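You operate a simulated robot arm through the tools that you are given. There is no shell and no other tool. Be economical: measure what you need, move in short steps, check, and stop when the job is done.

You run a simulated robot arm. Do the job below in one go: nothing can be reset, and whatever is moved stays where it is left.

## Task
Put one of the chipped vial with no bands from the middle shelf of the store rack on the worktop of the store rack. Take the cartridge marked "coarse" from the worktop of the store rack and put it on top of the white pack of mats there. Fetch the L guide block from the worktop of the store rack and set it on the top shelf of the store rack. Fetch the orange-band large vial from the worktop of the store rack and stand it on top of the pack of small vials there. Take the pack of rags on the top of the door cabinet and put it away on the second shelf from the bottom of the corner unit. Fetch the yellow filter and set it on the top of the cream cabinet. Take the cracked vial and leave it in the line tray. Fetch the yellow-band medium vial from the white nest and set it in the grey tray. Open the vials drawer, fetch the purple-band medium vial from the steel nest and stand it in the inside of the vials drawer, then shut the drawer. Open the check bench cupboard door, take the pink-band large vial from the shelf in the check bench cupboard and leave it on top of the white pack of tape on the top of the check bench, then shut the door. The order is free. Set down upright: guide block, orange-band large vial, pack of rags, purple-band medium vial, pink-band large vial.

It is judged by the outcome, as a careful person would: the job done as asked, and still so three seconds after it is handed in. It fails if anything else is knocked over, pushed out of place, dropped, spilled or broken.

## Robot
A 7-joint arm with a two-finger parallel gripper on a trunk, on a base that drives. Base frame: it is fixed to the floor where the robot stands at the start and does not move with it; the origin is under the middle of the robot, x ahead of it, y to its left, z up; the surface under the hand at the start is at about z = 880. Lengths are in mm, angles in degrees, forces in N, time in s.
With the tool pointing down near the work surface it reaches from about 260 to 600 mm from the robot's upright axis, wherever it stands. Its first joint turns from -166.0 to 166.0 degrees. Places, roughly: cartridge [750, 0, 1000]; check bench cupboard door [-2000, -2900, 500]; chipped vial with no band (3x3x7 cm) [600, 100, 500]; cracked vial (3x3x7 cm) [-3700, -3000, 900]; grey tray (30x16x5 cm) [500, -1100, 500]; guide block [500, -250, 1000]; inside of the vials drawer [-3500, -3200, 700]; line tray [500, -750, 1000]; orange-band large vial (4x4x8 cm) [400, -200, 900]; pack of mats [500, -500, 1000]; pack of rags [-7250, -3250, 1000]; pack of small vials [750, 0, 1000]; pack of tape [-500, -3250, 1000]; pink-band large vial (4x4x8 cm) [-1700, -3100, 500]; purple-band medium vial (3x3x7 cm) [-4600, -3000, 800]; second shelf of the corner unit [700, -2600, 500]; top of the cream cabinet [-8100, 1100, 900]; top shelf of the store rack (214x17 cm) [800, -920, 1440]; vials drawer [-3500, -3100, 700]; worktop of the store rack [600, -900, 900]; yellow filter [-7500, -1500, 1000]; yellow-band medium vial (3x3x7 cm) [-3600, -3000, 900]. Payload 3.4 kg.
Tool frame: the origin (TCP) lies between the finger pads and is the grasp point; the fingertips stand 30 mm ahead of it; z points along the fingers, y is the line along which they close. Largest opening 94 mm; finger width 28, thickness 10; the body of the gripper, 50 by 96 mm, starts 55 mm behind the TCP.
Orientation is told as [roll, pitch, yaw] about the base's x, y, z axes, in that order, counted from this pose: with the fingers straight down and closing along the base's y, the tool's x points along the base's -x, its y along +y and its z along -z.

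## Interface
- The arm moves only by the tool jog_arm. Its argument "plan" is a list of rows, each a list of 7 numbers: the shift along the base's x, y, z in mm, then the turn, a rotation vector about the base's x, y, z in degrees, then the gripper command, from -1 (fully open) to 1 (shut), values between in proportion. In form: [[tx, ty, tz, wx, wy, wz, grip], ...]. A call has 1 to 12 rows; each row shifts and turns the commanded pose from where the row before left it. Each row takes 0.2 s and may step no farther than 50 mm and 8.6 degrees from the row before; otherwise, or with a gripper value out of range, the whole call is refused. A pose out of reach is approached as far as the arm can. The call stops where the force on the tool passes 40 N (or 10 N more than at its start, if that is more) or the arm is blocked; 0.2 s more then pass. Each finger travels about 72 mm/s and halts on what it meets, pressing with about 28 N; the grip force reading is that of the motor and also rises with nothing between the fingers. The clock runs only during rows and for 0.2 s after the last one: add rows that do not move to give the fingers time. The reply holds the time, the measured pose of the TCP, the force on the tool along the base axes, the opening and the grip force, in the units named above and with some noise, with the torque about the TCP (base axes, N m) and any sound that the robot's microphone picked up.
- Cameras (640 x 400 px; columns grow to the right, rows downward): "scene" is now at [18.1, 117.3, 1642.3]; the picture's right is [-0.39, -0.92, 0.00], its down [-0.58, 0.25, -0.77] and it looks along [0.71, -0.30, -0.63] (base axes); focal length 261 px, centre (320, 200). "wrist" rides on the gripper at [76, 14, -102] in the tool frame; the picture's right is [-0.18, 0.98, 0.00], its down [-0.75, -0.14, -0.64] and it looks along [-0.63, -0.12, 0.77] (tool axes); focal length 243 px, centre (320, 200). There is no depth. A picture from a camera that has moved, and an enlarged one, comes with that camera's place and axes in the base frame and with its lens.
- get_image(camera): a new picture of that camera. The clock stands still meanwhile.
- lift_body(by): slides the trunk up (or, below 0, down) by that many mm; the arm and the scene camera ride with it, the base frame stays. It gives what a move gives, with no picture.
- roll_base(legs): drives the robot by 1 to 6 legs, each [ahead, left, turn to the left] in mm, mm and degrees, along the robot's own axes; the way and the turn of a leg run together, so that a leg with both is an arc; at most 1500 mm and 180 degrees a leg. The arm and the cameras ride along, it lands a little off, and it stops where it bumps. It gives what a move gives.
- pan_tilt(pan, tilt): turns the head with the scene camera to pan (to the left, within 155 degrees either way) and tilt (down, from -29 to 69), counted from straight ahead of the robot. It gives what a move gives.
- zoom(camera, box): a new picture of the part [left, top, right, bottom] of that camera's present view, enlarged. The clock stands still meanwhile.
- hand_in(): hands the job in; it is judged then, once.

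Work in short steps. Places have to be worked out from the pictures, the camera data and where the tool is seen: move nearer, look again, correct. Check each grasp and each placing, and mend what went wrong. You have 567 turns and 360 pictures in all, those below and enlarged ones among them. Open the gripper and draw the arm clear of the work before you hand the job in, unless the task says otherwise.

The tools are called after "Call:" as a command line: name --pt "numbers of a row" for each row, then --argument value for the rest, lists and objects as JSON in quotes. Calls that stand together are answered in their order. jog_arm: Moves the arm, as the interface text tells. Its arguments: {"type":"object","properties":{"plan":{"type":"array"}},"required":["plan"]} The other tools are called the same way: lift_body (by) slides the trunk up or down; roll_base (legs) drives the base; pan_tilt (pan, tilt) turns the head that bears the scene camera; get_image (camera) takes a picture; zoom (camera, box) takes an enlarged picture of a part of a camera's view; hand_in () hands the job in.

At the start:

```text
t: 0.0
position: [350.7, -185.6, 999.7]
orientation: [-0.1, 0.0, -0.1]
wrist_force: [0.8, 0.3, -0.4]
torque: [-0.03, -0.02, -0.02]
width: 93.8
grasp_force: 0.1
trunk travel left (down, up): [-300.0, 86.0]
robot x, y, heading: [1.3, 0.9, -0.1]
head pan, tilt: [-22.9, 39.3]
```

scene: 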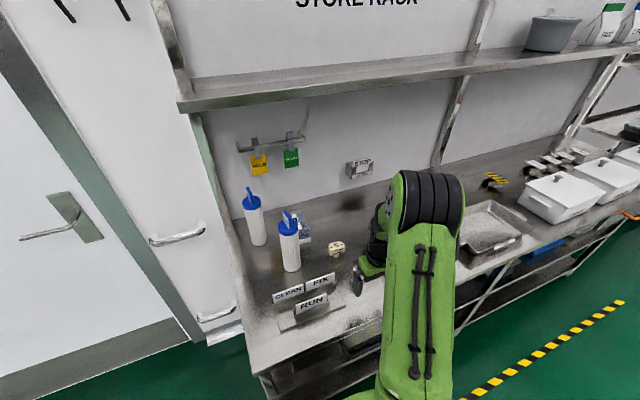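
wrist: 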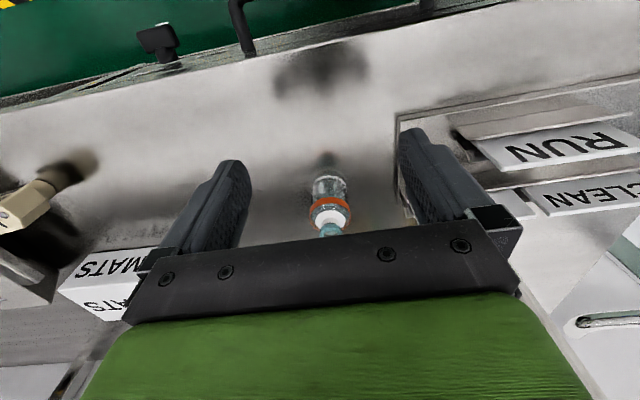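

I start by looking over the rack with the head camera.

Call:
pan_tilt --pan -10 --tilt 50

Call:
get_image --camera "scene"

Call:
pan_tilt --pan -60 --tilt 40

Call:
get_image --camera "scene"

```text
t: 0.8
position: [351.0, -185.4, 1000.8]
orientation: [0.0, -0.1, 0.0]
wrist_force: [-0.2, -0.1, 0.6]
torque: [-0.01, 0.01, 0.0]
width: 93.9
grasp_force: 0.1
trunk travel left (down, up): [-300.0, 86.0]
robot x, y, heading: [3.6, -2.8, 0.1]
head pan, tilt: [-10.0, 50.0]
```

```text
357 pictures are left
camera scene: at [15.2, 137.1, 1627.1], right [-0.17, -0.98, 0.0], down [-0.75, 0.13, -0.64], along [0.63, -0.11, -0.77], focal length 261 px, centre (320, 200)
```

scene: 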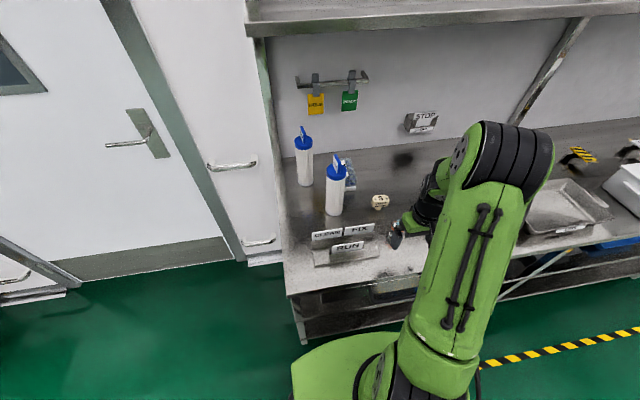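

```text
t: 1.9
position: [349.3, -186.0, 1000.2]
orientation: [0.0, 0.0, 0.0]
wrist_force: [-0.2, 0.3, -0.2]
torque: [0.01, 0.02, 0.0]
width: 94.1
grasp_force: 0.0
trunk travel left (down, up): [-300.0, 86.0]
robot x, y, heading: [2.9, -1.7, 0.1]
head pan, tilt: [-60.0, 40.0]
```

```text
356 pictures are left
camera scene: at [-18.1, 77.0, 1641.2], right [-0.87, -0.5, 0.0], down [-0.32, 0.56, -0.77], along [0.38, -0.66, -0.64], focal length 261 px, centre (320, 200)
```

scene: 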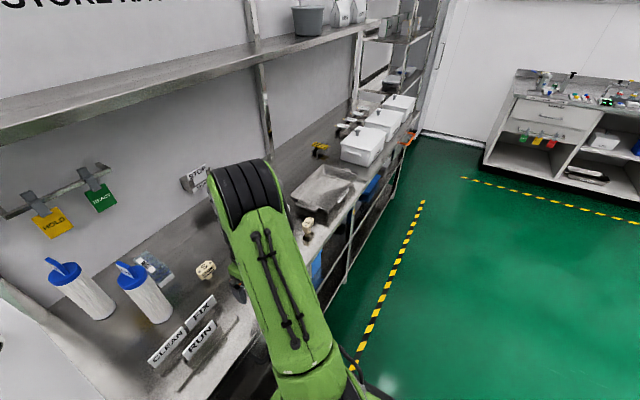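

I zoom in on the worktop items near the arm to identify them.

Call:
zoom --camera "scene" --box '[120, 180, 280, 280]'

Call:
zoom --camera "scene" --box '[260, 60, 440, 260]'

Call:
zoom --camera "wrist" --box '[0, 100, 400, 350]'

```text
4.00 times, centred on (200, 230) of scene
camera zoom: at [-18.1, 77.0, 1641.2], right [-0.87, -0.5, 0.0], down [-0.32, 0.56, -0.77], along [0.38, -0.66, -0.64], focal length 1043 px, centre (800, 80)
```

zoom: 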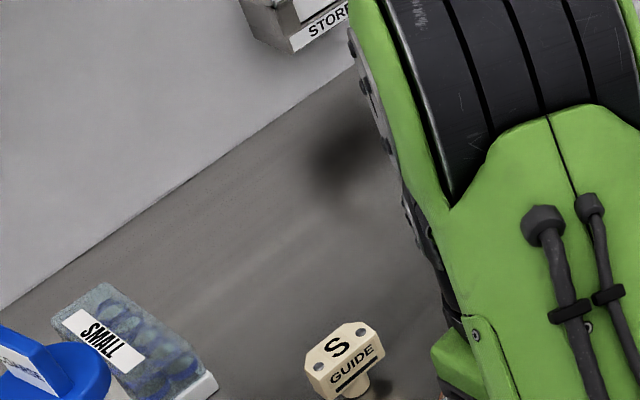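

```text
2.00 times, centred on (350, 160) of scene
camera zoom: at [-18.1, 77.0, 1641.2], right [-0.87, -0.5, 0.0], down [-0.32, 0.56, -0.77], along [0.38, -0.66, -0.64], focal length 521 px, centre (260, 280)
```

zoom: 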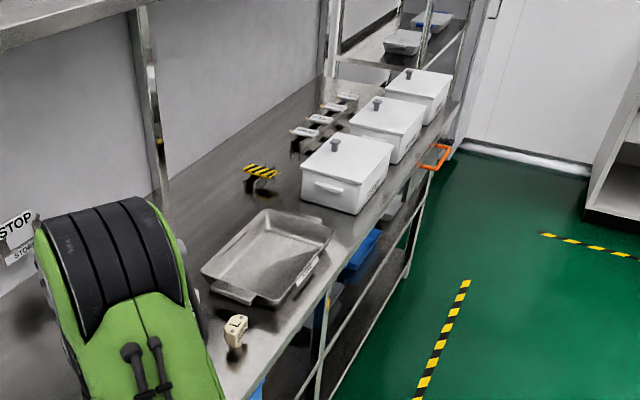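

```text
1.60 times, centred on (200, 225) of wrist
camera zoom: at [272.9, -171.8, 1102.5], right [0.18, 0.98, 0.0], down [0.75, -0.14, 0.64], along [0.63, -0.12, -0.77], focal length 388 px, centre (512, 160)
```

zoom: 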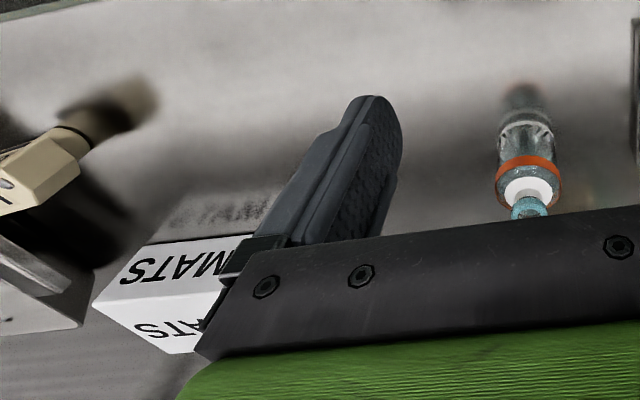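

I look at the cartridges and the left side of the worktop, zoomed.

Call:
pan_tilt --pan 0 --tilt 45

Call:
zoom --camera "scene" --box '[290, 120, 450, 260]'

Call:
pan_tilt --pan -60 --tilt 45

Call:
zoom --camera "scene" --box '[260, 130, 360, 230]'

```text
t: 3.2
position: [349.5, -185.5, 999.2]
orientation: [0.0, 0.0, 0.1]
wrist_force: [-0.7, -0.5, -0.8]
torque: [-0.03, 0.01, -0.01]
width: 94.0
grasp_force: 0.0
trunk travel left (down, up): [-300.0, 86.0]
robot x, y, heading: [0.2, 1.2, 0.0]
head pan, tilt: [0.0, 45.0]
```

```text
2.86 times, centred on (370, 190) of scene
camera zoom: at [20.7, 150.5, 1633.9], right [0.0, -1.0, 0.0], down [-0.71, 0.0, -0.71], along [0.71, 0.0, -0.71], focal length 745 px, centre (177, 229)
```

zoom: 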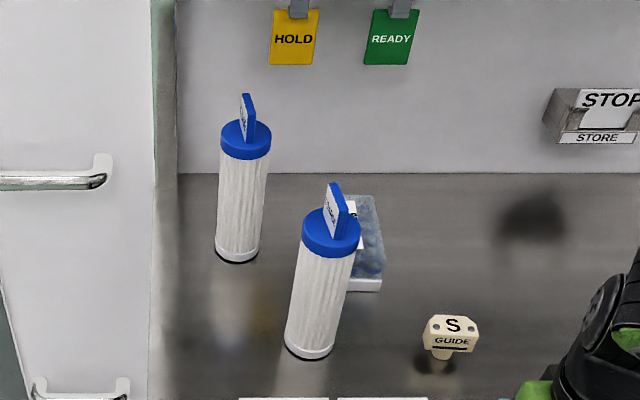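

```text
t: 4.5
position: [350.0, -185.0, 999.1]
orientation: [0.0, 0.0, 0.0]
wrist_force: [-0.4, 0.2, -0.1]
torque: [0.0, 0.04, 0.03]
width: 93.9
grasp_force: 0.0
trunk travel left (down, up): [-300.0, 86.0]
robot x, y, heading: [2.3, -0.0, -0.1]
head pan, tilt: [-60.0, 45.0]
```

```text
4.00 times, centred on (310, 180) of scene
camera zoom: at [-19.9, 80.2, 1633.9], right [-0.87, -0.5, 0.0], down [-0.35, 0.61, -0.71], along [0.35, -0.61, -0.71], focal length 1043 px, centre (360, 280)
```

zoom: 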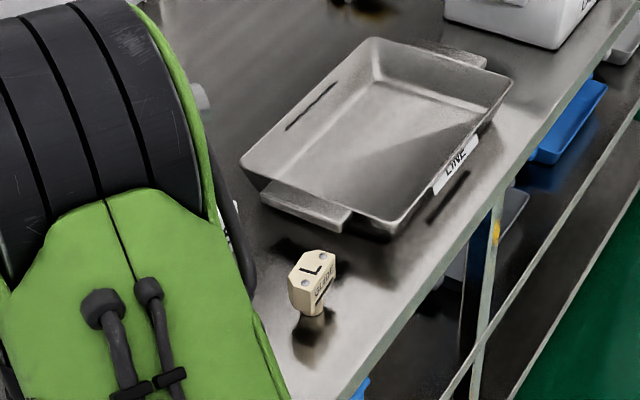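

I read the cartridge tags up close.

Call:
pan_tilt --pan 0 --tilt 40

Call:
zoom --camera "scene" --box '[320, 160, 400, 220]'

```text
t: 5.8
position: [349.5, -186.1, 999.8]
orientation: [0.0, -0.1, 0.0]
wrist_force: [0.1, 0.0, -0.1]
torque: [0.01, 0.04, 0.01]
width: 94.0
grasp_force: 0.0
trunk travel left (down, up): [-300.0, 86.0]
robot x, y, heading: [1.5, -0.3, 0.3]
head pan, tilt: [0.0, 40.0]
```

```text
6.67 times, centred on (360, 190) of scene
camera zoom: at [24.4, 150.5, 1641.2], right [0.0, -1.0, 0.0], down [-0.64, 0.0, -0.77], along [0.77, 0.0, -0.64], focal length 1738 px, centre (53, 267)
```

zoom: 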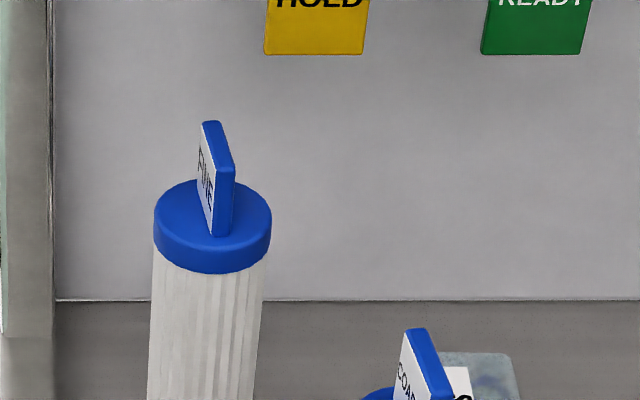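

The near cartridge is "coarse". I check the clearance between base and rack and what the lower shelf looks like.

Call:
pan_tilt --pan 15 --tilt 69

Call:
get_image --camera "scene"

Call:
pan_tilt --pan -30 --tilt 5

Call:
get_image --camera "scene"

```text
t: 6.8
position: [350.5, -185.6, 999.7]
orientation: [0.0, 0.1, 0.0]
wrist_force: [0.9, -1.2, -0.3]
torque: [0.01, 0.02, -0.01]
width: 94.0
grasp_force: 0.1
trunk travel left (down, up): [-300.0, 86.0]
robot x, y, heading: [3.6, -1.8, 0.2]
head pan, tilt: [15.0, 68.8]
```

```text
349 pictures are left
camera scene: at [-6.5, 165.0, 1605.1], right [0.26, -0.97, 0.0], down [-0.9, -0.24, -0.36], along [0.35, 0.09, -0.93], focal length 261 px, centre (320, 200)
```

scene: 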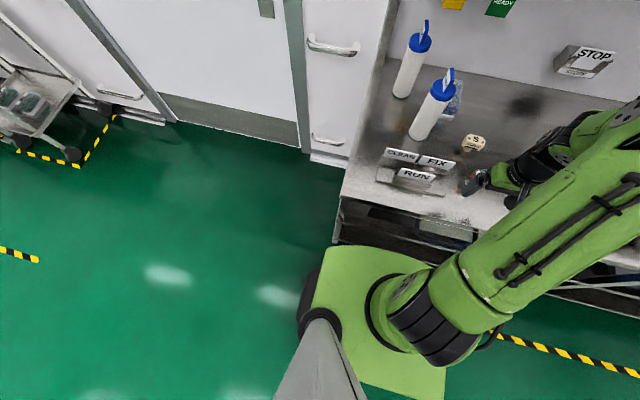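

```text
t: 8.1
position: [350.3, -185.6, 999.5]
orientation: [-0.1, 0.1, 0.0]
wrist_force: [-0.3, -0.9, 0.3]
torque: [-0.01, -0.01, 0.01]
width: 94.0
grasp_force: 0.0
trunk travel left (down, up): [-300.0, 86.0]
robot x, y, heading: [-0.9, 1.3, 0.0]
head pan, tilt: [-30.0, 5.0]
```

```text
348 pictures are left
camera scene: at [18.9, 104.7, 1696.9], right [-0.5, -0.87, 0.0], down [-0.08, 0.04, -1.0], along [0.86, -0.5, -0.09], focal length 261 px, centre (320, 200)
```

scene: 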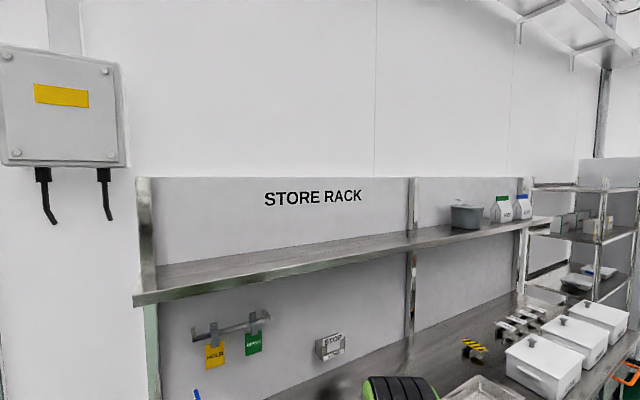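

The base is almost touching the rack, so far objects need a tilted tool. I raise the arm and look at the coarse cartridge from the wrist.

Call:
jog_arm --pt "0 0 50 0 0 0 -1" --pt "0 0 50 0 0 0 -1" --pt "0 0 50 0 0 0 -1" --pt "0 0 50 0 0 0 -1" --pt "0 45 0 0 0 0 -1" --pt "0 45 0 0 0 0 -1" --pt "0 45 0 0 0 0 -1" --pt "0 40 0 0 0 0 -1" --pt "50 0 0 0 0 0 -1"

Call:
get_image --camera "wrist"

Call:
pan_tilt --pan 0 --tilt 45

Call:
get_image --camera "scene"

```text
t: 10.1
position: [403.7, -12.6, 1198.2]
orientation: [-0.1, 0.2, 0.0]
wrist_force: [0.9, 0.5, 0.9]
torque: [0.01, 0.06, 0.01]
width: 93.9
grasp_force: 0.1
trunk travel left (down, up): [-300.0, 86.0]
robot x, y, heading: [1.0, -4.1, 0.2]
head pan, tilt: [-30.0, 5.0]
```

```text
347 pictures are left
camera wrist: at [327.7, 2.2, 1301.3], right [0.18, 0.98, 0.0], down [0.76, -0.14, 0.64], along [0.63, -0.12, -0.77], focal length 243 px, centre (320, 200)
```

wrist: 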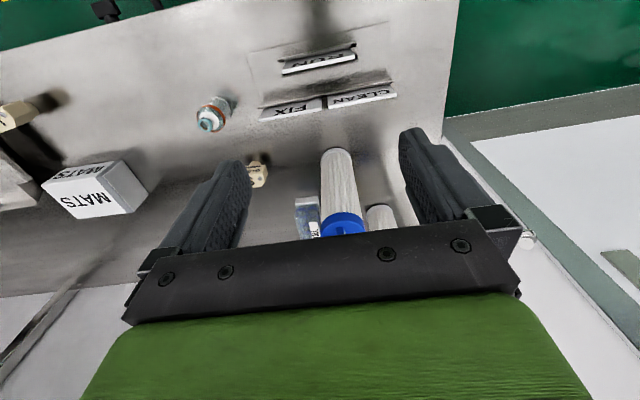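

```text
t: 11.2
position: [399.3, -11.6, 1200.1]
orientation: [0.1, 0.0, 0.0]
wrist_force: [0.3, 0.0, 0.5]
torque: [0.04, 0.01, 0.01]
width: 94.0
grasp_force: 0.1
trunk travel left (down, up): [-300.0, 86.0]
robot x, y, heading: [2.0, 2.6, 0.0]
head pan, tilt: [0.0, 45.0]
```

```text
346 pictures are left
camera scene: at [20.6, 150.6, 1634.0], right [0.0, -1.0, 0.0], down [-0.71, 0.0, -0.71], along [0.71, 0.0, -0.71], focal length 261 px, centre (320, 200)
```

scene: 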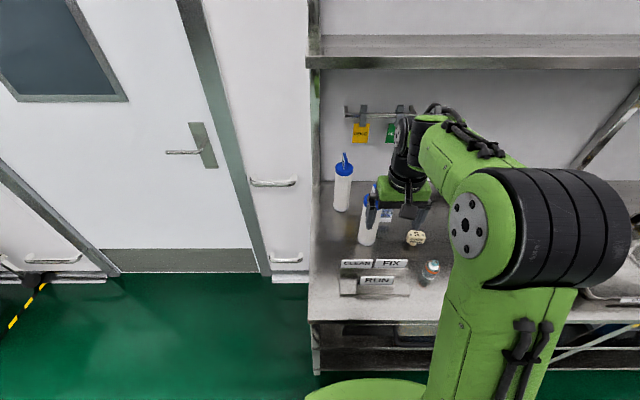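

I zoom in on mats pack, orange vial, guides and the cartridge from here.

Call:
zoom --camera "wrist" --box '[0, 80, 240, 230]'

Call:
zoom --camera "scene" --box '[310, 140, 450, 300]'

```text
2.67 times, centred on (120, 155) of wrist
camera zoom: at [323.1, 2.6, 1302.6], right [0.18, 0.98, 0.0], down [0.75, -0.14, 0.64], along [0.63, -0.12, -0.77], focal length 647 px, centre (853, 320)
```

zoom: 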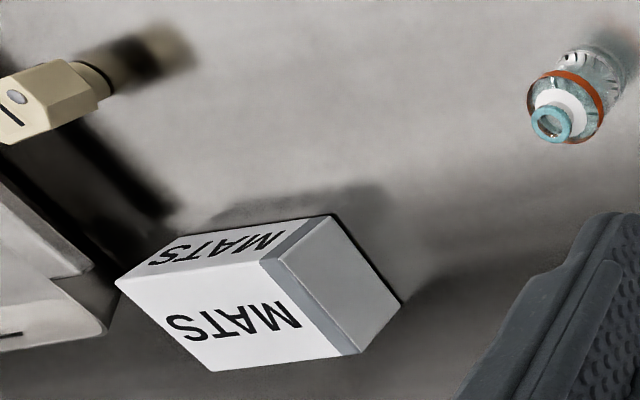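

```text
2.50 times, centred on (380, 220) of scene
camera zoom: at [20.6, 150.6, 1634.0], right [0.0, -1.0, 0.0], down [-0.71, 0.0, -0.71], along [0.71, 0.0, -0.71], focal length 652 px, centre (170, 150)
```

zoom: 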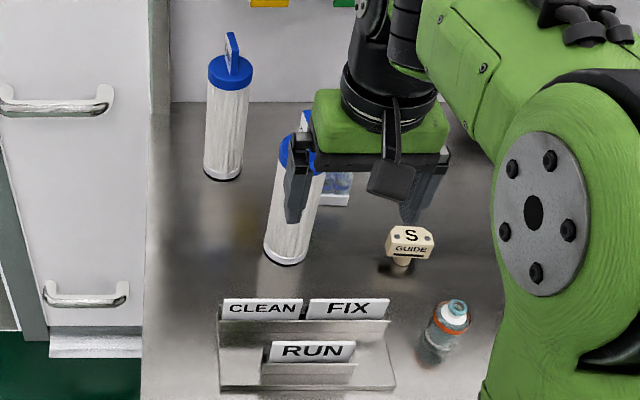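

The cartridge stands at about (567,-8), plate top near z=1140; the mats pack top is centred near (534,-477), z≈952. I move above the cartridge plate.

Call:
jog_arm --pt "45 0 0 0 0 0 -1" --pt "45 0 0 0 0 0 -1" --pt "45 2 0 0 0 0 -1" --pt "32 2 0 0 0 0 -1" --pt "0 0 0 0 0 0 -1"

Call:
get_image --camera "wrist"

Call:
zoom --camera "scene" --box '[310, 120, 450, 260]'

```text
t: 12.4
position: [557.8, -4.6, 1198.6]
orientation: [-0.1, -0.1, 0.0]
wrist_force: [-0.2, 0.2, -0.2]
torque: [-0.01, -0.01, 0.01]
width: 94.1
grasp_force: 0.1
out of reach, approached as far as the arm can: row 4
trunk travel left (down, up): [-300.0, 86.0]
robot x, y, heading: [2.8, 0.2, -0.2]
head pan, tilt: [0.0, 45.0]
```

```text
343 pictures are left
camera wrist: at [480.2, 10.0, 1302.4], right [0.18, 0.98, 0.0], down [0.75, -0.14, 0.64], along [0.63, -0.12, -0.77], focal length 243 px, centre (320, 200)
```

wrist: 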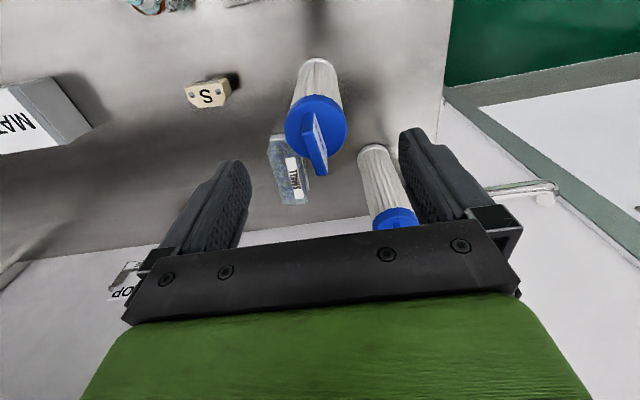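

```text
2.86 times, centred on (380, 190) of scene
camera zoom: at [19.0, 150.7, 1634.0], right [0.0, -1.0, 0.0], down [-0.71, 0.0, -0.71], along [0.71, 0.0, -0.71], focal length 745 px, centre (149, 229)
```

zoom: 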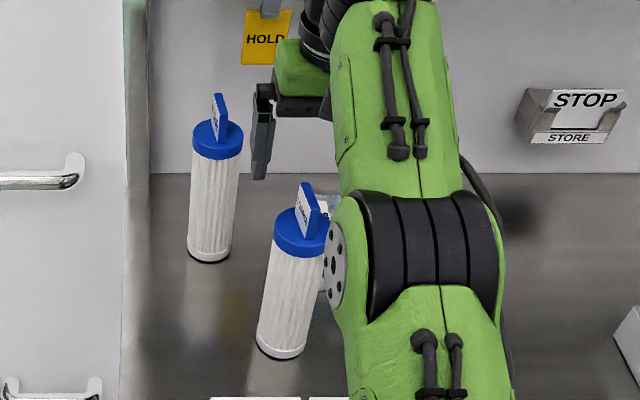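

The plate is centred near (561,-12). I descend and close on it.

Call:
jog_arm --pt "0 -7 -30 0 0 0 -1" --pt "3 0 -34 0 0 0 -1" --pt "0 0 0 0 0 0 -1" --pt "0 0 0 0 0 0 1" --pt "0 0 0 0 0 0 1" --pt "0 0 0 0 0 0 1" --pt "0 0 0 0 0 0 1" --pt "0 0 0 0 0 0 1"

Call:
get_image --camera "wrist"

```text
t: 14.2
position: [564.0, -15.3, 1134.4]
orientation: [0.1, 0.0, 0.1]
wrist_force: [0.2, 0.3, 1.5]
torque: [-0.02, 0.12, 0.0]
width: 10.7
grasp_force: 28.2
trunk travel left (down, up): [-300.0, 86.0]
robot x, y, heading: [0.9, 0.7, -0.1]
head pan, tilt: [0.0, 45.0]
```

```text
341 pictures are left
camera wrist: at [486.8, -0.4, 1236.4], right [0.18, 0.98, 0.0], down [0.75, -0.14, 0.64], along [0.63, -0.12, -0.77], focal length 243 px, centre (320, 200)
```

wrist: 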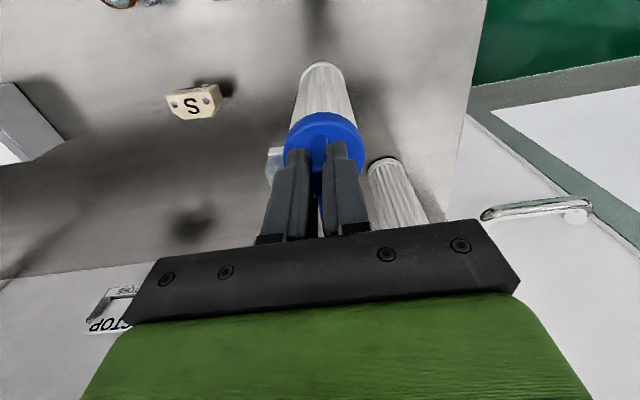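

Gripped (10.7 mm plate). I lift with arm and trunk, then draw in slightly.

Call:
jog_arm --pt "0 0 30 0 0 0 1" --pt "0 0 40 0 0 0 1" --pt "-30 0 30 0 0 0 1" --pt "-45 0 0 0 0 0 1" --pt "-45 0 0 0 0 0 1"

Call:
lift_body --by 80

Call:
roll_base --legs '[[0, -440, 0]]'

Call:
pan_tilt --pan -20 --tilt 45

Call:
get_image --camera "scene"

Call:
get_image --camera "wrist"

```text
t: 15.4
position: [436.5, -18.2, 1232.0]
orientation: [0.0, -0.2, 0.0]
wrist_force: [-0.7, 0.3, -1.7]
torque: [0.0, 0.04, -0.03]
width: 10.8
grasp_force: 28.2
out of reach, approached as far as the arm can: row 2
trunk travel left (down, up): [-300.0, 86.0]
robot x, y, heading: [-2.7, -1.5, -0.3]
head pan, tilt: [0.0, 45.0]
```

```text
t: 16.5
position: [438.2, -19.3, 1312.0]
orientation: [0.0, 0.1, 0.0]
wrist_force: [0.5, -0.2, -3.0]
torque: [-0.01, 0.05, -0.02]
width: 10.5
grasp_force: 28.6
trunk travel left (down, up): [-380.0, 6.0]
robot x, y, heading: [2.3, 1.2, 0.0]
head pan, tilt: [0.0, 45.0]
```

```text
t: 19.2
position: [442.3, -454.4, 1311.2]
orientation: [0.0, 0.0, 0.9]
wrist_force: [-0.4, -1.0, -1.3]
torque: [-0.01, 0.01, 0.0]
width: 10.5
grasp_force: 28.1
trunk travel left (down, up): [-380.0, 6.0]
robot x, y, heading: [2.2, -441.1, 0.7]
head pan, tilt: [0.0, 45.0]
```

```text
t: 20.1
position: [442.0, -453.2, 1310.4]
orientation: [0.0, 0.0, 0.7]
wrist_force: [0.0, -0.4, -2.1]
torque: [0.0, 0.03, -0.01]
width: 10.6
grasp_force: 28.0
trunk travel left (down, up): [-380.0, 6.0]
robot x, y, heading: [6.7, -443.2, 0.7]
head pan, tilt: [-20.0, 45.0]
```

```text
340 pictures are left
camera scene: at [17.4, -317.7, 1714.1], right [-0.33, -0.94, 0.0], down [-0.67, 0.23, -0.71], along [0.67, -0.23, -0.71], focal length 261 px, centre (320, 200)
```

scene: 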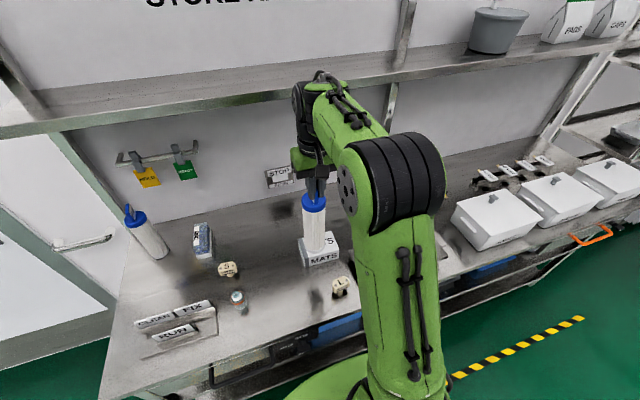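

```text
339 pictures are left
camera wrist: at [364.5, -440.2, 1413.9], right [0.17, 0.99, 0.0], down [0.76, -0.13, 0.64], along [0.63, -0.11, -0.77], focal length 243 px, centre (320, 200)
```

wrist: 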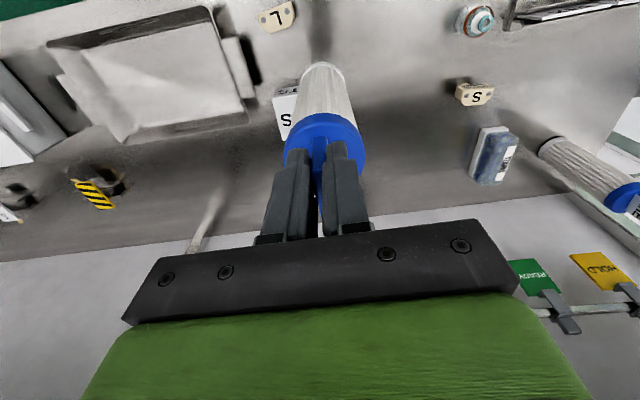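

I move over the pack centre (534,-477) and down to about 15 mm above it.

Call:
jog_arm --pt "45 -12 0 0 0 0 1" --pt "47 -12 0 0 0 0 1" --pt "0 0 -45 0 0 0 1" --pt "0 0 -40 0 0 0 1" --pt "0 0 0 0 0 0 1"

Call:
pan_tilt --pan -15 --tilt 50

Call:
zoom --camera "scene" --box '[220, 120, 380, 260]'

Call:
get_image --camera "wrist"

```text
t: 21.2
position: [534.8, -480.3, 1227.0]
orientation: [0.1, 0.0, 0.7]
wrist_force: [0.2, 0.7, -2.7]
torque: [-0.02, 0.08, 0.01]
width: 10.5
grasp_force: 28.1
trunk travel left (down, up): [-380.0, 6.0]
robot x, y, heading: [2.4, -440.4, 0.8]
head pan, tilt: [-20.0, 45.0]
```

```text
t: 21.9
position: [535.9, -480.0, 1228.5]
orientation: [0.0, 0.0, 0.7]
wrist_force: [0.7, 0.2, -2.6]
torque: [0.03, 0.05, -0.03]
width: 10.7
grasp_force: 27.7
trunk travel left (down, up): [-380.0, 6.0]
robot x, y, heading: [0.2, -438.0, 0.8]
head pan, tilt: [-15.0, 50.0]
```

```text
2.86 times, centred on (300, 190) of scene
camera zoom: at [15.1, -310.4, 1707.3], right [-0.25, -0.97, 0.0], down [-0.74, 0.19, -0.64], along [0.62, -0.16, -0.77], focal length 745 px, centre (377, 229)
```

zoom: 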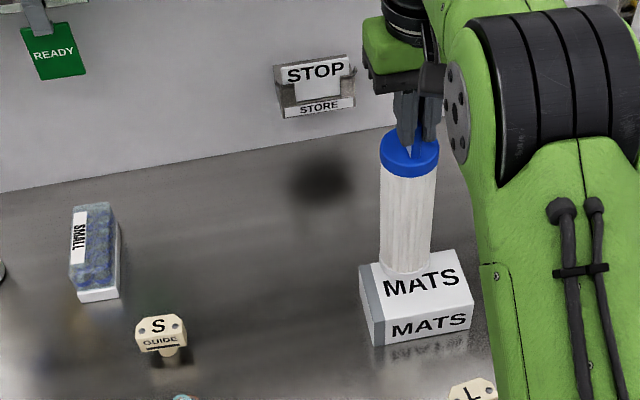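

```text
337 pictures are left
camera wrist: at [457.0, -467.3, 1330.1], right [0.17, 0.99, 0.0], down [0.76, -0.13, 0.64], along [0.63, -0.11, -0.77], focal length 243 px, centre (320, 200)
```

wrist: 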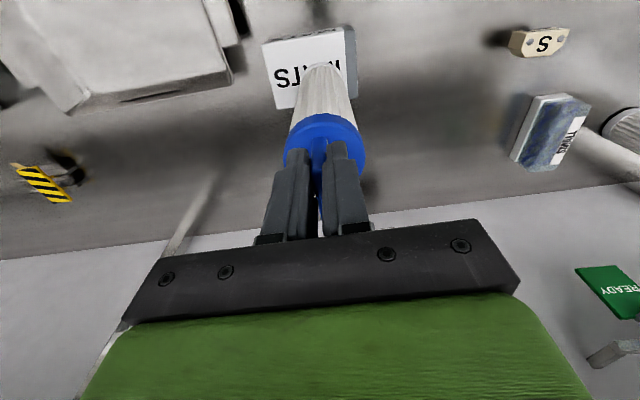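

Both current views put the pack top centre at about (530,-496). I correct by (-6,-15) and lower to contact.

Call:
jog_arm --pt "-6 -15 0 0 0 0 1" --pt "0 0 -8 0 0 0 1" --pt "0 0 -4 0 0 0 1" --pt "0 0 -4 0 0 0 1" --pt "0 0 -3 0 0 0 1" --pt "0 0 0 0 0 0 1"

Call:
zoom --camera "scene" --box '[280, 150, 360, 250]'

```text
t: 23.3
position: [529.3, -492.9, 1208.3]
orientation: [0.0, 0.0, 0.7]
wrist_force: [-0.2, -1.0, -2.0]
torque: [-0.02, 0.03, -0.04]
width: 10.7
grasp_force: 27.9
trunk travel left (down, up): [-380.0, 6.0]
robot x, y, heading: [2.5, -442.3, 0.7]
head pan, tilt: [-15.0, 50.0]
```

```text
4.00 times, centred on (320, 200) of scene
camera zoom: at [15.1, -310.5, 1707.3], right [-0.25, -0.97, 0.0], down [-0.74, 0.19, -0.64], along [0.62, -0.16, -0.77], focal length 1043 px, centre (320, 200)
```

zoom: 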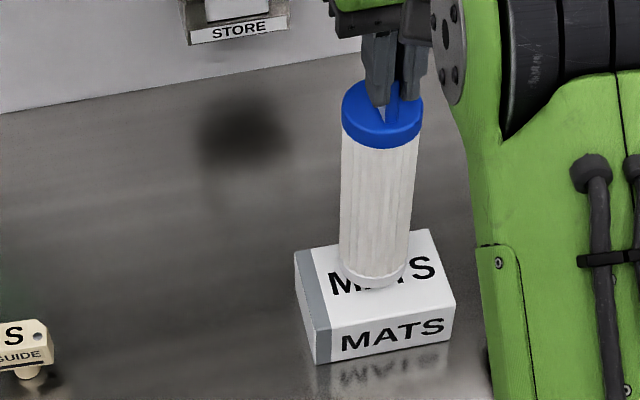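

Well centred. I lower in small steps to touch.

Call:
jog_arm --pt "0 0 -2 0 0 0 1" --pt "0 0 -2 0 0 0 1" --pt "0 0 0 0 0 0 1"

```text
t: 24.1
position: [528.5, -493.7, 1201.3]
orientation: [-0.1, 0.1, 0.8]
wrist_force: [-0.4, -0.2, -3.3]
torque: [-0.02, 0.02, -0.03]
width: 10.3
grasp_force: 28.4
trunk travel left (down, up): [-380.0, 6.0]
robot x, y, heading: [1.3, -442.1, 0.9]
head pan, tilt: [-15.0, 50.0]
```

Call:
jog_arm --pt "0 0 -2 0 0 0 1" --pt "0 0 -2 0 0 0 1" --pt "0 0 0 0 0 0 1"

Call:
zoom --camera "scene" --box '[280, 150, 360, 250]'

```text
t: 24.9
position: [529.0, -492.8, 1198.7]
orientation: [0.0, 0.0, 0.7]
wrist_force: [0.0, -0.6, -2.7]
torque: [0.0, 0.04, -0.03]
width: 10.7
grasp_force: 27.5
trunk travel left (down, up): [-380.0, 6.0]
robot x, y, heading: [1.9, -438.9, 1.0]
head pan, tilt: [-15.0, 50.0]
```

```text
4.00 times, centred on (320, 200) of scene
camera zoom: at [15.3, -310.4, 1707.2], right [-0.25, -0.97, 0.0], down [-0.74, 0.19, -0.64], along [0.62, -0.16, -0.77], focal length 1043 px, centre (320, 200)
```

zoom: 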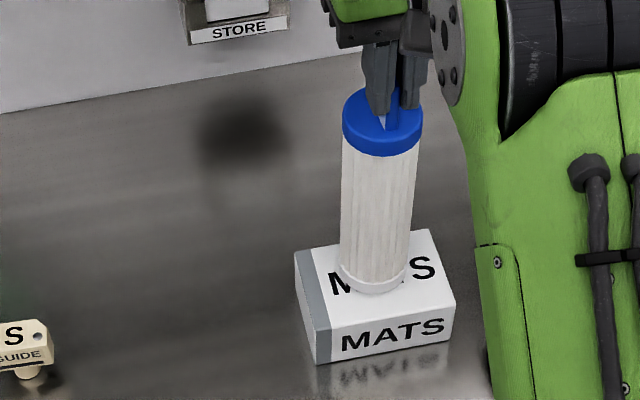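

Call:
jog_arm --pt "0 0 -2 0 0 0 1" --pt "0 0 -2 0 0 0 1" --pt "0 0 -2 0 0 0 1" --pt "0 0 0 0 0 0 1"

```text
t: 25.9
position: [527.8, -493.8, 1192.7]
orientation: [0.0, 0.0, 0.8]
wrist_force: [-0.1, -1.0, 1.5]
torque: [-0.01, 0.08, -0.02]
width: 10.8
grasp_force: 28.0
trunk travel left (down, up): [-380.0, 6.0]
robot x, y, heading: [2.5, -440.0, 1.0]
head pan, tilt: [-15.0, 50.0]
```

Contact made (load taken off the hand). I release and lift straight up.

Call:
jog_arm --pt "0 0 0 0 0 0 -0.5" --pt "0 0 0 0 0 0 -0.5" --pt "0 0 0 0 0 0 -0.5" --pt "0 0 30 0 0 0 -0.5" --pt "0 0 40 0 0 0 -0.5" --pt "-30 0 30 0 0 0 -1" --pt "-50 0 0 0 0 0 -1" --pt "-50 0 0 0 0 0 -1"

Call:
get_image --camera "scene"

Call:
get_image --camera "wrist"

```text
t: 27.7
position: [398.3, -495.5, 1293.6]
orientation: [0.0, -0.1, 0.8]
wrist_force: [-0.4, -0.2, -0.3]
torque: [-0.02, -0.02, -0.04]
width: 94.1
grasp_force: 0.1
trunk travel left (down, up): [-380.0, 6.0]
robot x, y, heading: [3.7, -437.1, 0.8]
head pan, tilt: [-15.0, 50.0]
```

```text
334 pictures are left
camera scene: at [12.1, -310.2, 1707.3], right [-0.25, -0.97, 0.0], down [-0.74, 0.19, -0.64], along [0.62, -0.16, -0.77], focal length 261 px, centre (320, 200)
```

scene: 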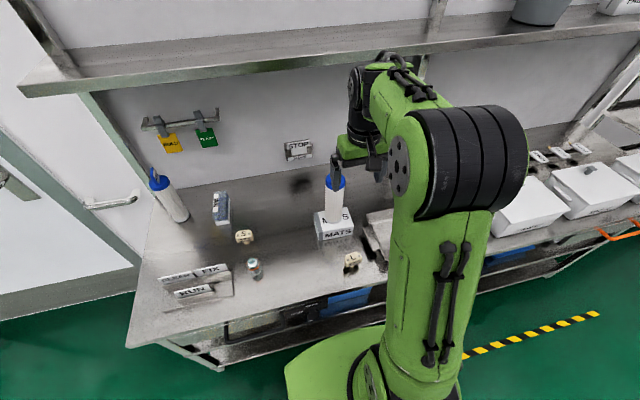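

```text
333 pictures are left
camera wrist: at [321.5, -481.8, 1396.2], right [0.17, 0.99, 0.0], down [0.75, -0.13, 0.64], along [0.63, -0.11, -0.77], focal length 243 px, centre (320, 200)
```

wrist: 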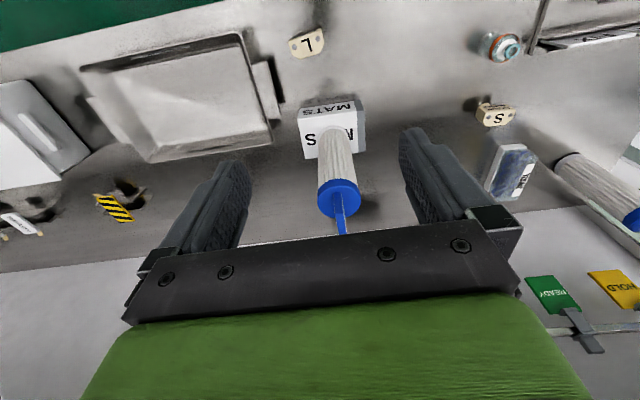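

Cartridge stands well. Before taking the L guide (about (374,-511)), I test the reach onto the top shelf with a tilted tool.

Call:
jog_arm --pt "0 0 40 0 -8.5 0 -1" --pt "0 0 40 0 -8.5 0 -1" --pt "0 0 40 0 -8.5 0 -1" --pt "0 0 40 0 -8.5 0 -1" --pt "0 0 30 0 -8.5 0 -1" --pt "0 0 20 0 -8.5 0 -1" --pt "0 0 0 0 -8.5 0 -1" --pt "0 0 0 0 0 0 -1"

Call:
get_image --camera "wrist"

Call:
pan_tilt --pan 0 --tilt 15

Call:
get_image --camera "scene"

```text
t: 29.5
position: [399.7, -492.9, 1504.0]
orientation: [-1.3, -59.6, 1.5]
wrist_force: [-0.9, 0.3, -0.2]
torque: [-0.03, 0.0, 0.04]
width: 94.0
grasp_force: 0.1
trunk travel left (down, up): [-380.0, 6.0]
robot x, y, heading: [3.9, -441.4, 0.7]
head pan, tilt: [-15.0, 50.0]
```

```text
332 pictures are left
camera wrist: at [271.5, -479.5, 1490.2], right [0.09, 0.99, 0.15], down [-0.17, -0.13, 0.98], along [0.98, -0.11, 0.16], focal length 243 px, centre (320, 200)
```

wrist: 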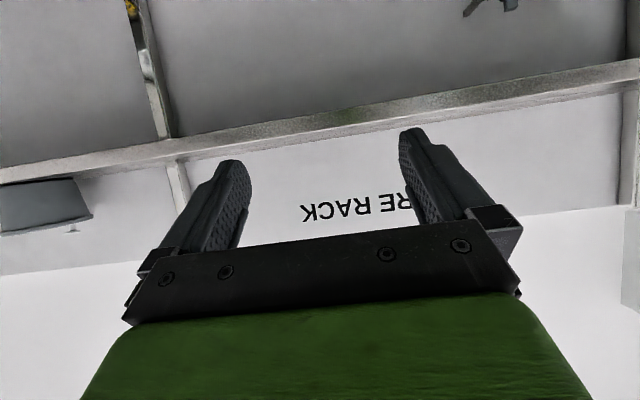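

```text
t: 30.5
position: [399.0, -492.1, 1503.5]
orientation: [-1.3, -59.5, 1.5]
wrist_force: [0.2, 0.4, 0.0]
torque: [0.01, -0.03, -0.02]
width: 93.6
grasp_force: 0.1
trunk travel left (down, up): [-380.0, 6.0]
robot x, y, heading: [1.3, -441.3, 0.8]
head pan, tilt: [0.0, 15.0]
```

```text
331 pictures are left
camera scene: at [33.7, -290.2, 1760.9], right [0.01, -1.0, 0.0], down [-0.26, 0.0, -0.97], along [0.97, 0.01, -0.26], focal length 261 px, centre (320, 200)
```

scene: 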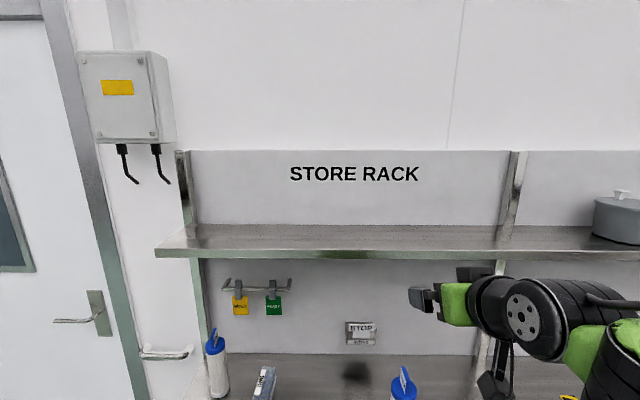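

The shelf top is near z≈1438, front edge x≈715. I test the forward reach.

Call:
jog_arm --pt "50 0 0 0 0 0 -1" --pt "50 0 0 0 0 0 -1" --pt "50 0 0 0 0 0 -1" --pt "50 0 0 0 0 0 -1" --pt "50 0 0 0 0 0 -1" --pt "50 0 0 0 0 0 -1" --pt "50 0 0 0 0 0 -1" --pt "0 0 0 0 0 0 -1"

Call:
get_image --camera "scene"

```text
t: 32.3
position: [687.0, -492.8, 1471.7]
orientation: [-1.2, -59.4, 1.4]
wrist_force: [-0.4, 0.7, 0.2]
torque: [0.03, -0.04, -0.01]
width: 93.9
grasp_force: 0.0
out of reach, approached as far as the arm can: row 6, 7
trunk travel left (down, up): [-380.0, 6.0]
robot x, y, heading: [0.9, -440.4, 0.7]
head pan, tilt: [0.0, 15.0]
```

```text
330 pictures are left
camera scene: at [34.1, -290.2, 1761.0], right [0.01, -1.0, 0.0], down [-0.26, 0.0, -0.97], along [0.97, 0.01, -0.26], focal length 261 px, centre (320, 200)
```

scene: 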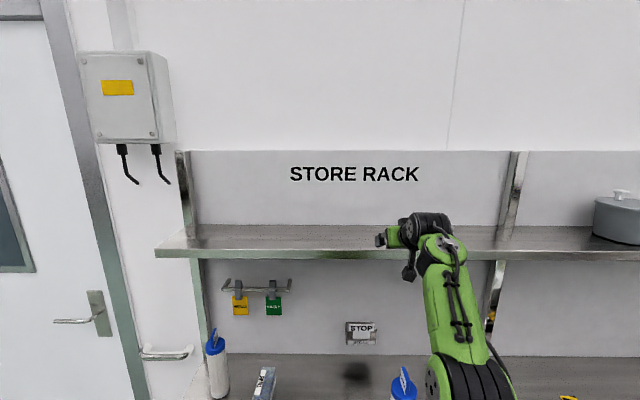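

Reach at 60° is only x≈687. I try a nearly horizontal tool to see how far it gets.

Call:
jog_arm --pt "-40 0 20 0 -8.5 0 -1" --pt "0 0 10 0 -8.5 0 -1" --pt "0 0 0 0 -8.5 0 -1" --pt "40 0 0 0 0 0 -1" --pt "40 0 0 0 0 0 -1" --pt "40 0 0 0 0 0 -1" --pt "0 0 0 0 0 0 -1"

```text
t: 33.9
position: [744.6, -494.4, 1505.9]
orientation: [-8.3, -84.9, 8.3]
wrist_force: [0.5, 0.1, 0.6]
torque: [0.02, -0.01, 0.0]
width: 94.3
grasp_force: 0.0
out of reach, approached as far as the arm can: row 6
trunk travel left (down, up): [-380.0, 6.0]
robot x, y, heading: [1.2, -440.7, 0.3]
head pan, tilt: [0.0, 15.0]
```

Horizontal reach gets x≈745+, enough with a slight drive ahead. For working low over the table I want the camera above the hand, so I back off and roll the hand 180° about its axis.

Call:
jog_arm --pt "-50 0 0 0 0 0 -1" --pt "-50 0 0 0 0 0 -1" --pt "-50 0 0 0 0 0 -1" --pt "-50 0 0 8.5 0 0 -1" --pt "0 0 0 8.5 0 0 -1" --pt "0 0 0 8.5 0 0 -1" --pt "0 0 0 8.5 0 0 -1" --pt "0 0 0 8.5 0 0 -1" --pt "0 0 0 8.5 0 0 -1" --pt "0 0 0 8.5 0 0 -1" --pt "0 0 0 8.5 0 0 -1" --pt "0 0 0 8.5 0 0 -1"

Call:
jog_arm --pt "0 0 0 8.5 0 0 -1" --pt "0 0 0 8.5 0 0 -1" --pt "0 0 0 8.5 0 0 -1" --pt "0 0 0 8.5 0 0 -1" --pt "0 0 0 8.5 0 0 -1" --pt "0 0 0 8.5 0 0 -1" --pt "0 0 0 8.5 0 0 -1" --pt "0 0 0 8.5 0 0 -1" --pt "0 0 0 8.5 0 0 -1" --pt "0 0 0 8.5 0 0 -1" --pt "0 0 0 8.5 0 0 -1" --pt "0 0 0 8.5 0 0 -1"

Call:
get_image --camera "scene"

Call:
get_image --camera "wrist"

```text
t: 36.5
position: [691.5, -494.9, 1506.2]
orientation: [88.8, -14.1, -84.9]
wrist_force: [0.3, 0.0, 0.1]
torque: [0.0, 0.05, 0.03]
width: 94.0
grasp_force: 0.1
out of reach, approached as far as the arm can: row 1, 2, 3
trunk travel left (down, up): [-380.0, 6.0]
robot x, y, heading: [1.6, -441.6, 0.6]
head pan, tilt: [0.0, 15.0]
```

```text
t: 39.1
position: [693.4, -494.4, 1507.6]
orientation: [157.2, 84.5, -22.8]
wrist_force: [0.7, 0.0, -0.2]
torque: [0.01, 0.0, 0.0]
width: 94.2
grasp_force: 0.0
trunk travel left (down, up): [-380.0, 6.0]
robot x, y, heading: [5.2, -441.0, 0.7]
head pan, tilt: [0.0, 15.0]
```

```text
329 pictures are left
camera scene: at [33.9, -290.2, 1761.0], right [0.01, -1.0, 0.0], down [-0.26, 0.0, -0.97], along [0.97, 0.01, -0.26], focal length 261 px, centre (320, 200)
```

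scene: 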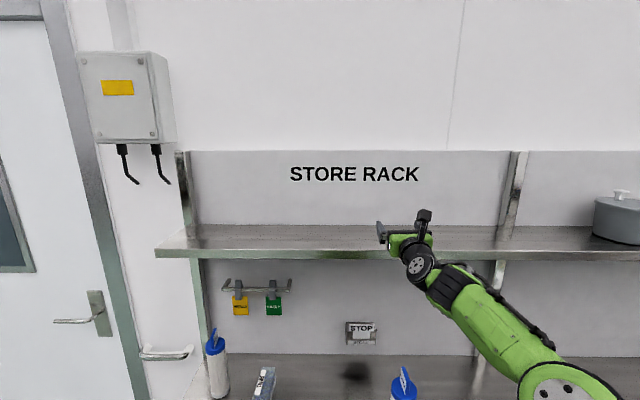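

```text
328 pictures are left
camera wrist: at [584.1, -506.5, 1574.4], right [0.02, -0.99, -0.15], down [-0.57, 0.11, -0.81], along [0.82, 0.1, -0.57], focal length 243 px, centre (320, 200)
```

wrist: 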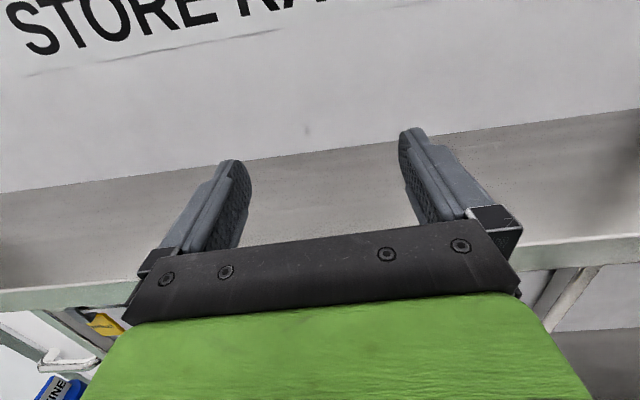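

The flip worked; camera is now above. I level the roll/pitch, drive back, lower the trunk and go down in front of the L guide.

Call:
roll_base --legs '[[-320, 0, -0.7]]'

Call:
lift_body --by -200

Call:
jog_arm --pt "-50 0 -50 2 8 0 -1" --pt "-50 0 -50 0 0 0 -1" --pt "0 0 -50 0 0 0 -1" --pt "0 0 -50 0 0 0 -1" --pt "0 0 -50 0 0 0 -1" --pt "0 0 -50 0 0 0 -1"

Call:
get_image --camera "wrist"

Call:
pan_tilt --pan -10 --tilt 35

Call:
get_image --camera "scene"

```text
t: 41.2
position: [375.2, -505.0, 1506.9]
orientation: [155.6, 84.5, -24.9]
wrist_force: [0.3, -0.3, 0.2]
torque: [-0.01, 0.0, 0.03]
width: 94.0
grasp_force: 0.1
trunk travel left (down, up): [-380.0, 6.0]
robot x, y, heading: [-310.7, -440.5, 0.3]
head pan, tilt: [0.0, 15.0]
```

```text
t: 43.4
position: [376.9, -504.1, 1306.7]
orientation: [155.5, 84.5, -24.9]
wrist_force: [-0.6, -0.2, 0.5]
torque: [0.0, -0.01, -0.02]
width: 94.0
grasp_force: 0.1
trunk travel left (down, up): [-180.0, 206.0]
robot x, y, heading: [-319.2, -446.8, 0.2]
head pan, tilt: [0.0, 15.0]
```

```text
refused: row 1 steps farther than a row can; nothing moved
```

```text
327 pictures are left
camera wrist: at [266.3, -514.6, 1374.7], right [0.01, -0.99, -0.14], down [-0.57, 0.12, -0.81], along [0.82, 0.09, -0.57], focal length 243 px, centre (320, 200)
```

wrist: 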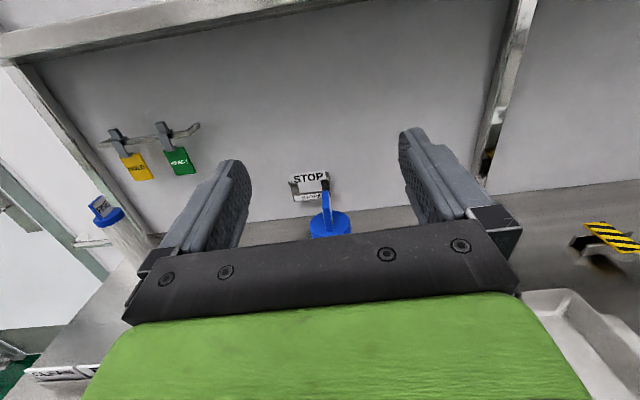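

```text
t: 44.2
position: [376.2, -505.5, 1306.8]
orientation: [155.6, 84.5, -24.9]
wrist_force: [-0.5, -0.4, 0.4]
torque: [0.0, -0.01, -0.03]
width: 94.0
grasp_force: 0.1
trunk travel left (down, up): [-180.0, 206.0]
robot x, y, heading: [-313.8, -445.6, -0.0]
head pan, tilt: [-10.0, 35.0]
```

```text
326 pictures are left
camera scene: at [-288.3, -308.3, 1529.5], right [-0.17, -0.99, 0.0], down [-0.56, 0.1, -0.82], along [0.81, -0.14, -0.57], focal length 261 px, centre (320, 200)
```

scene: 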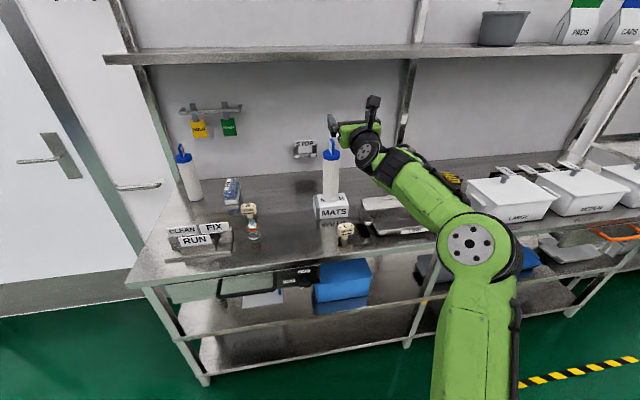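

Fixing the step size: I lower in front of the guide, x≈285, level the hand.

Call:
jog_arm --pt "-40 0 -25 2 8 0 -1" --pt "-40 0 -25 0 1.5 0 -1" --pt "-20 -4 -40 0 0 0 -1" --pt "0 0 -50 0 0 0 -1" --pt "0 0 -50 0 0 0 -1" --pt "0 0 -50 0 0 0 -1" --pt "0 0 -50 0 0 0 -1" --pt "0 0 -40 0 0 0 -1"

Call:
get_image --camera "wrist"

Call:
zoom --camera "scene" --box '[260, 180, 460, 305]'

```text
t: 46.0
position: [275.8, -508.9, 975.7]
orientation: [4.1, 85.4, -176.5]
wrist_force: [0.1, 0.3, 0.5]
torque: [-0.03, -0.02, 0.02]
width: 94.1
grasp_force: 0.1
trunk travel left (down, up): [-180.0, 206.0]
robot x, y, heading: [-313.1, -444.1, 0.1]
head pan, tilt: [-10.0, 35.0]
```

```text
325 pictures are left
camera wrist: at [178.9, -521.9, 1060.0], right [-0.02, -0.98, -0.18], down [-0.7, 0.14, -0.7], along [0.72, 0.11, -0.69], focal length 243 px, centre (320, 200)
```

wrist: 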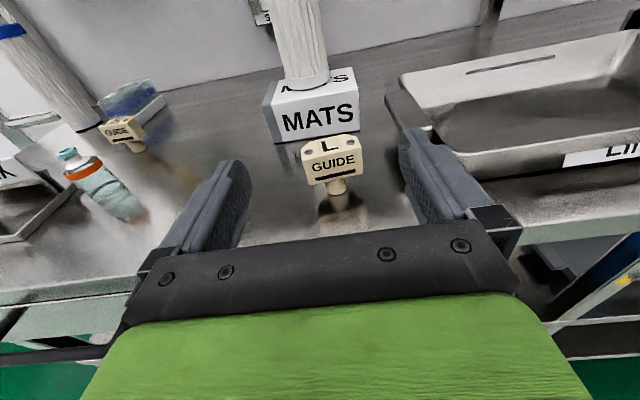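

```text
3.20 times, centred on (360, 242) of scene
camera zoom: at [-287.8, -308.5, 1529.4], right [-0.17, -0.99, 0.0], down [-0.57, 0.1, -0.82], along [0.81, -0.14, -0.57], focal length 834 px, centre (192, 64)
```

zoom: 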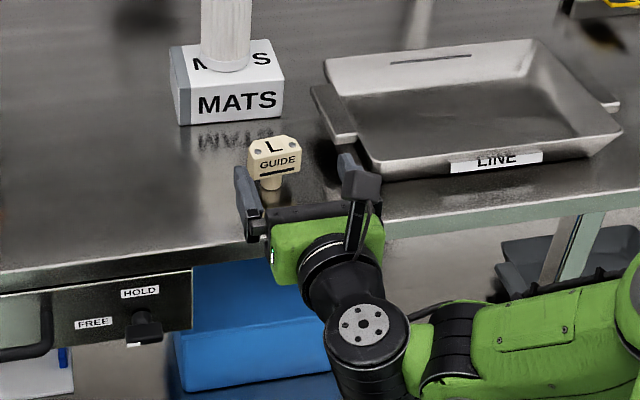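

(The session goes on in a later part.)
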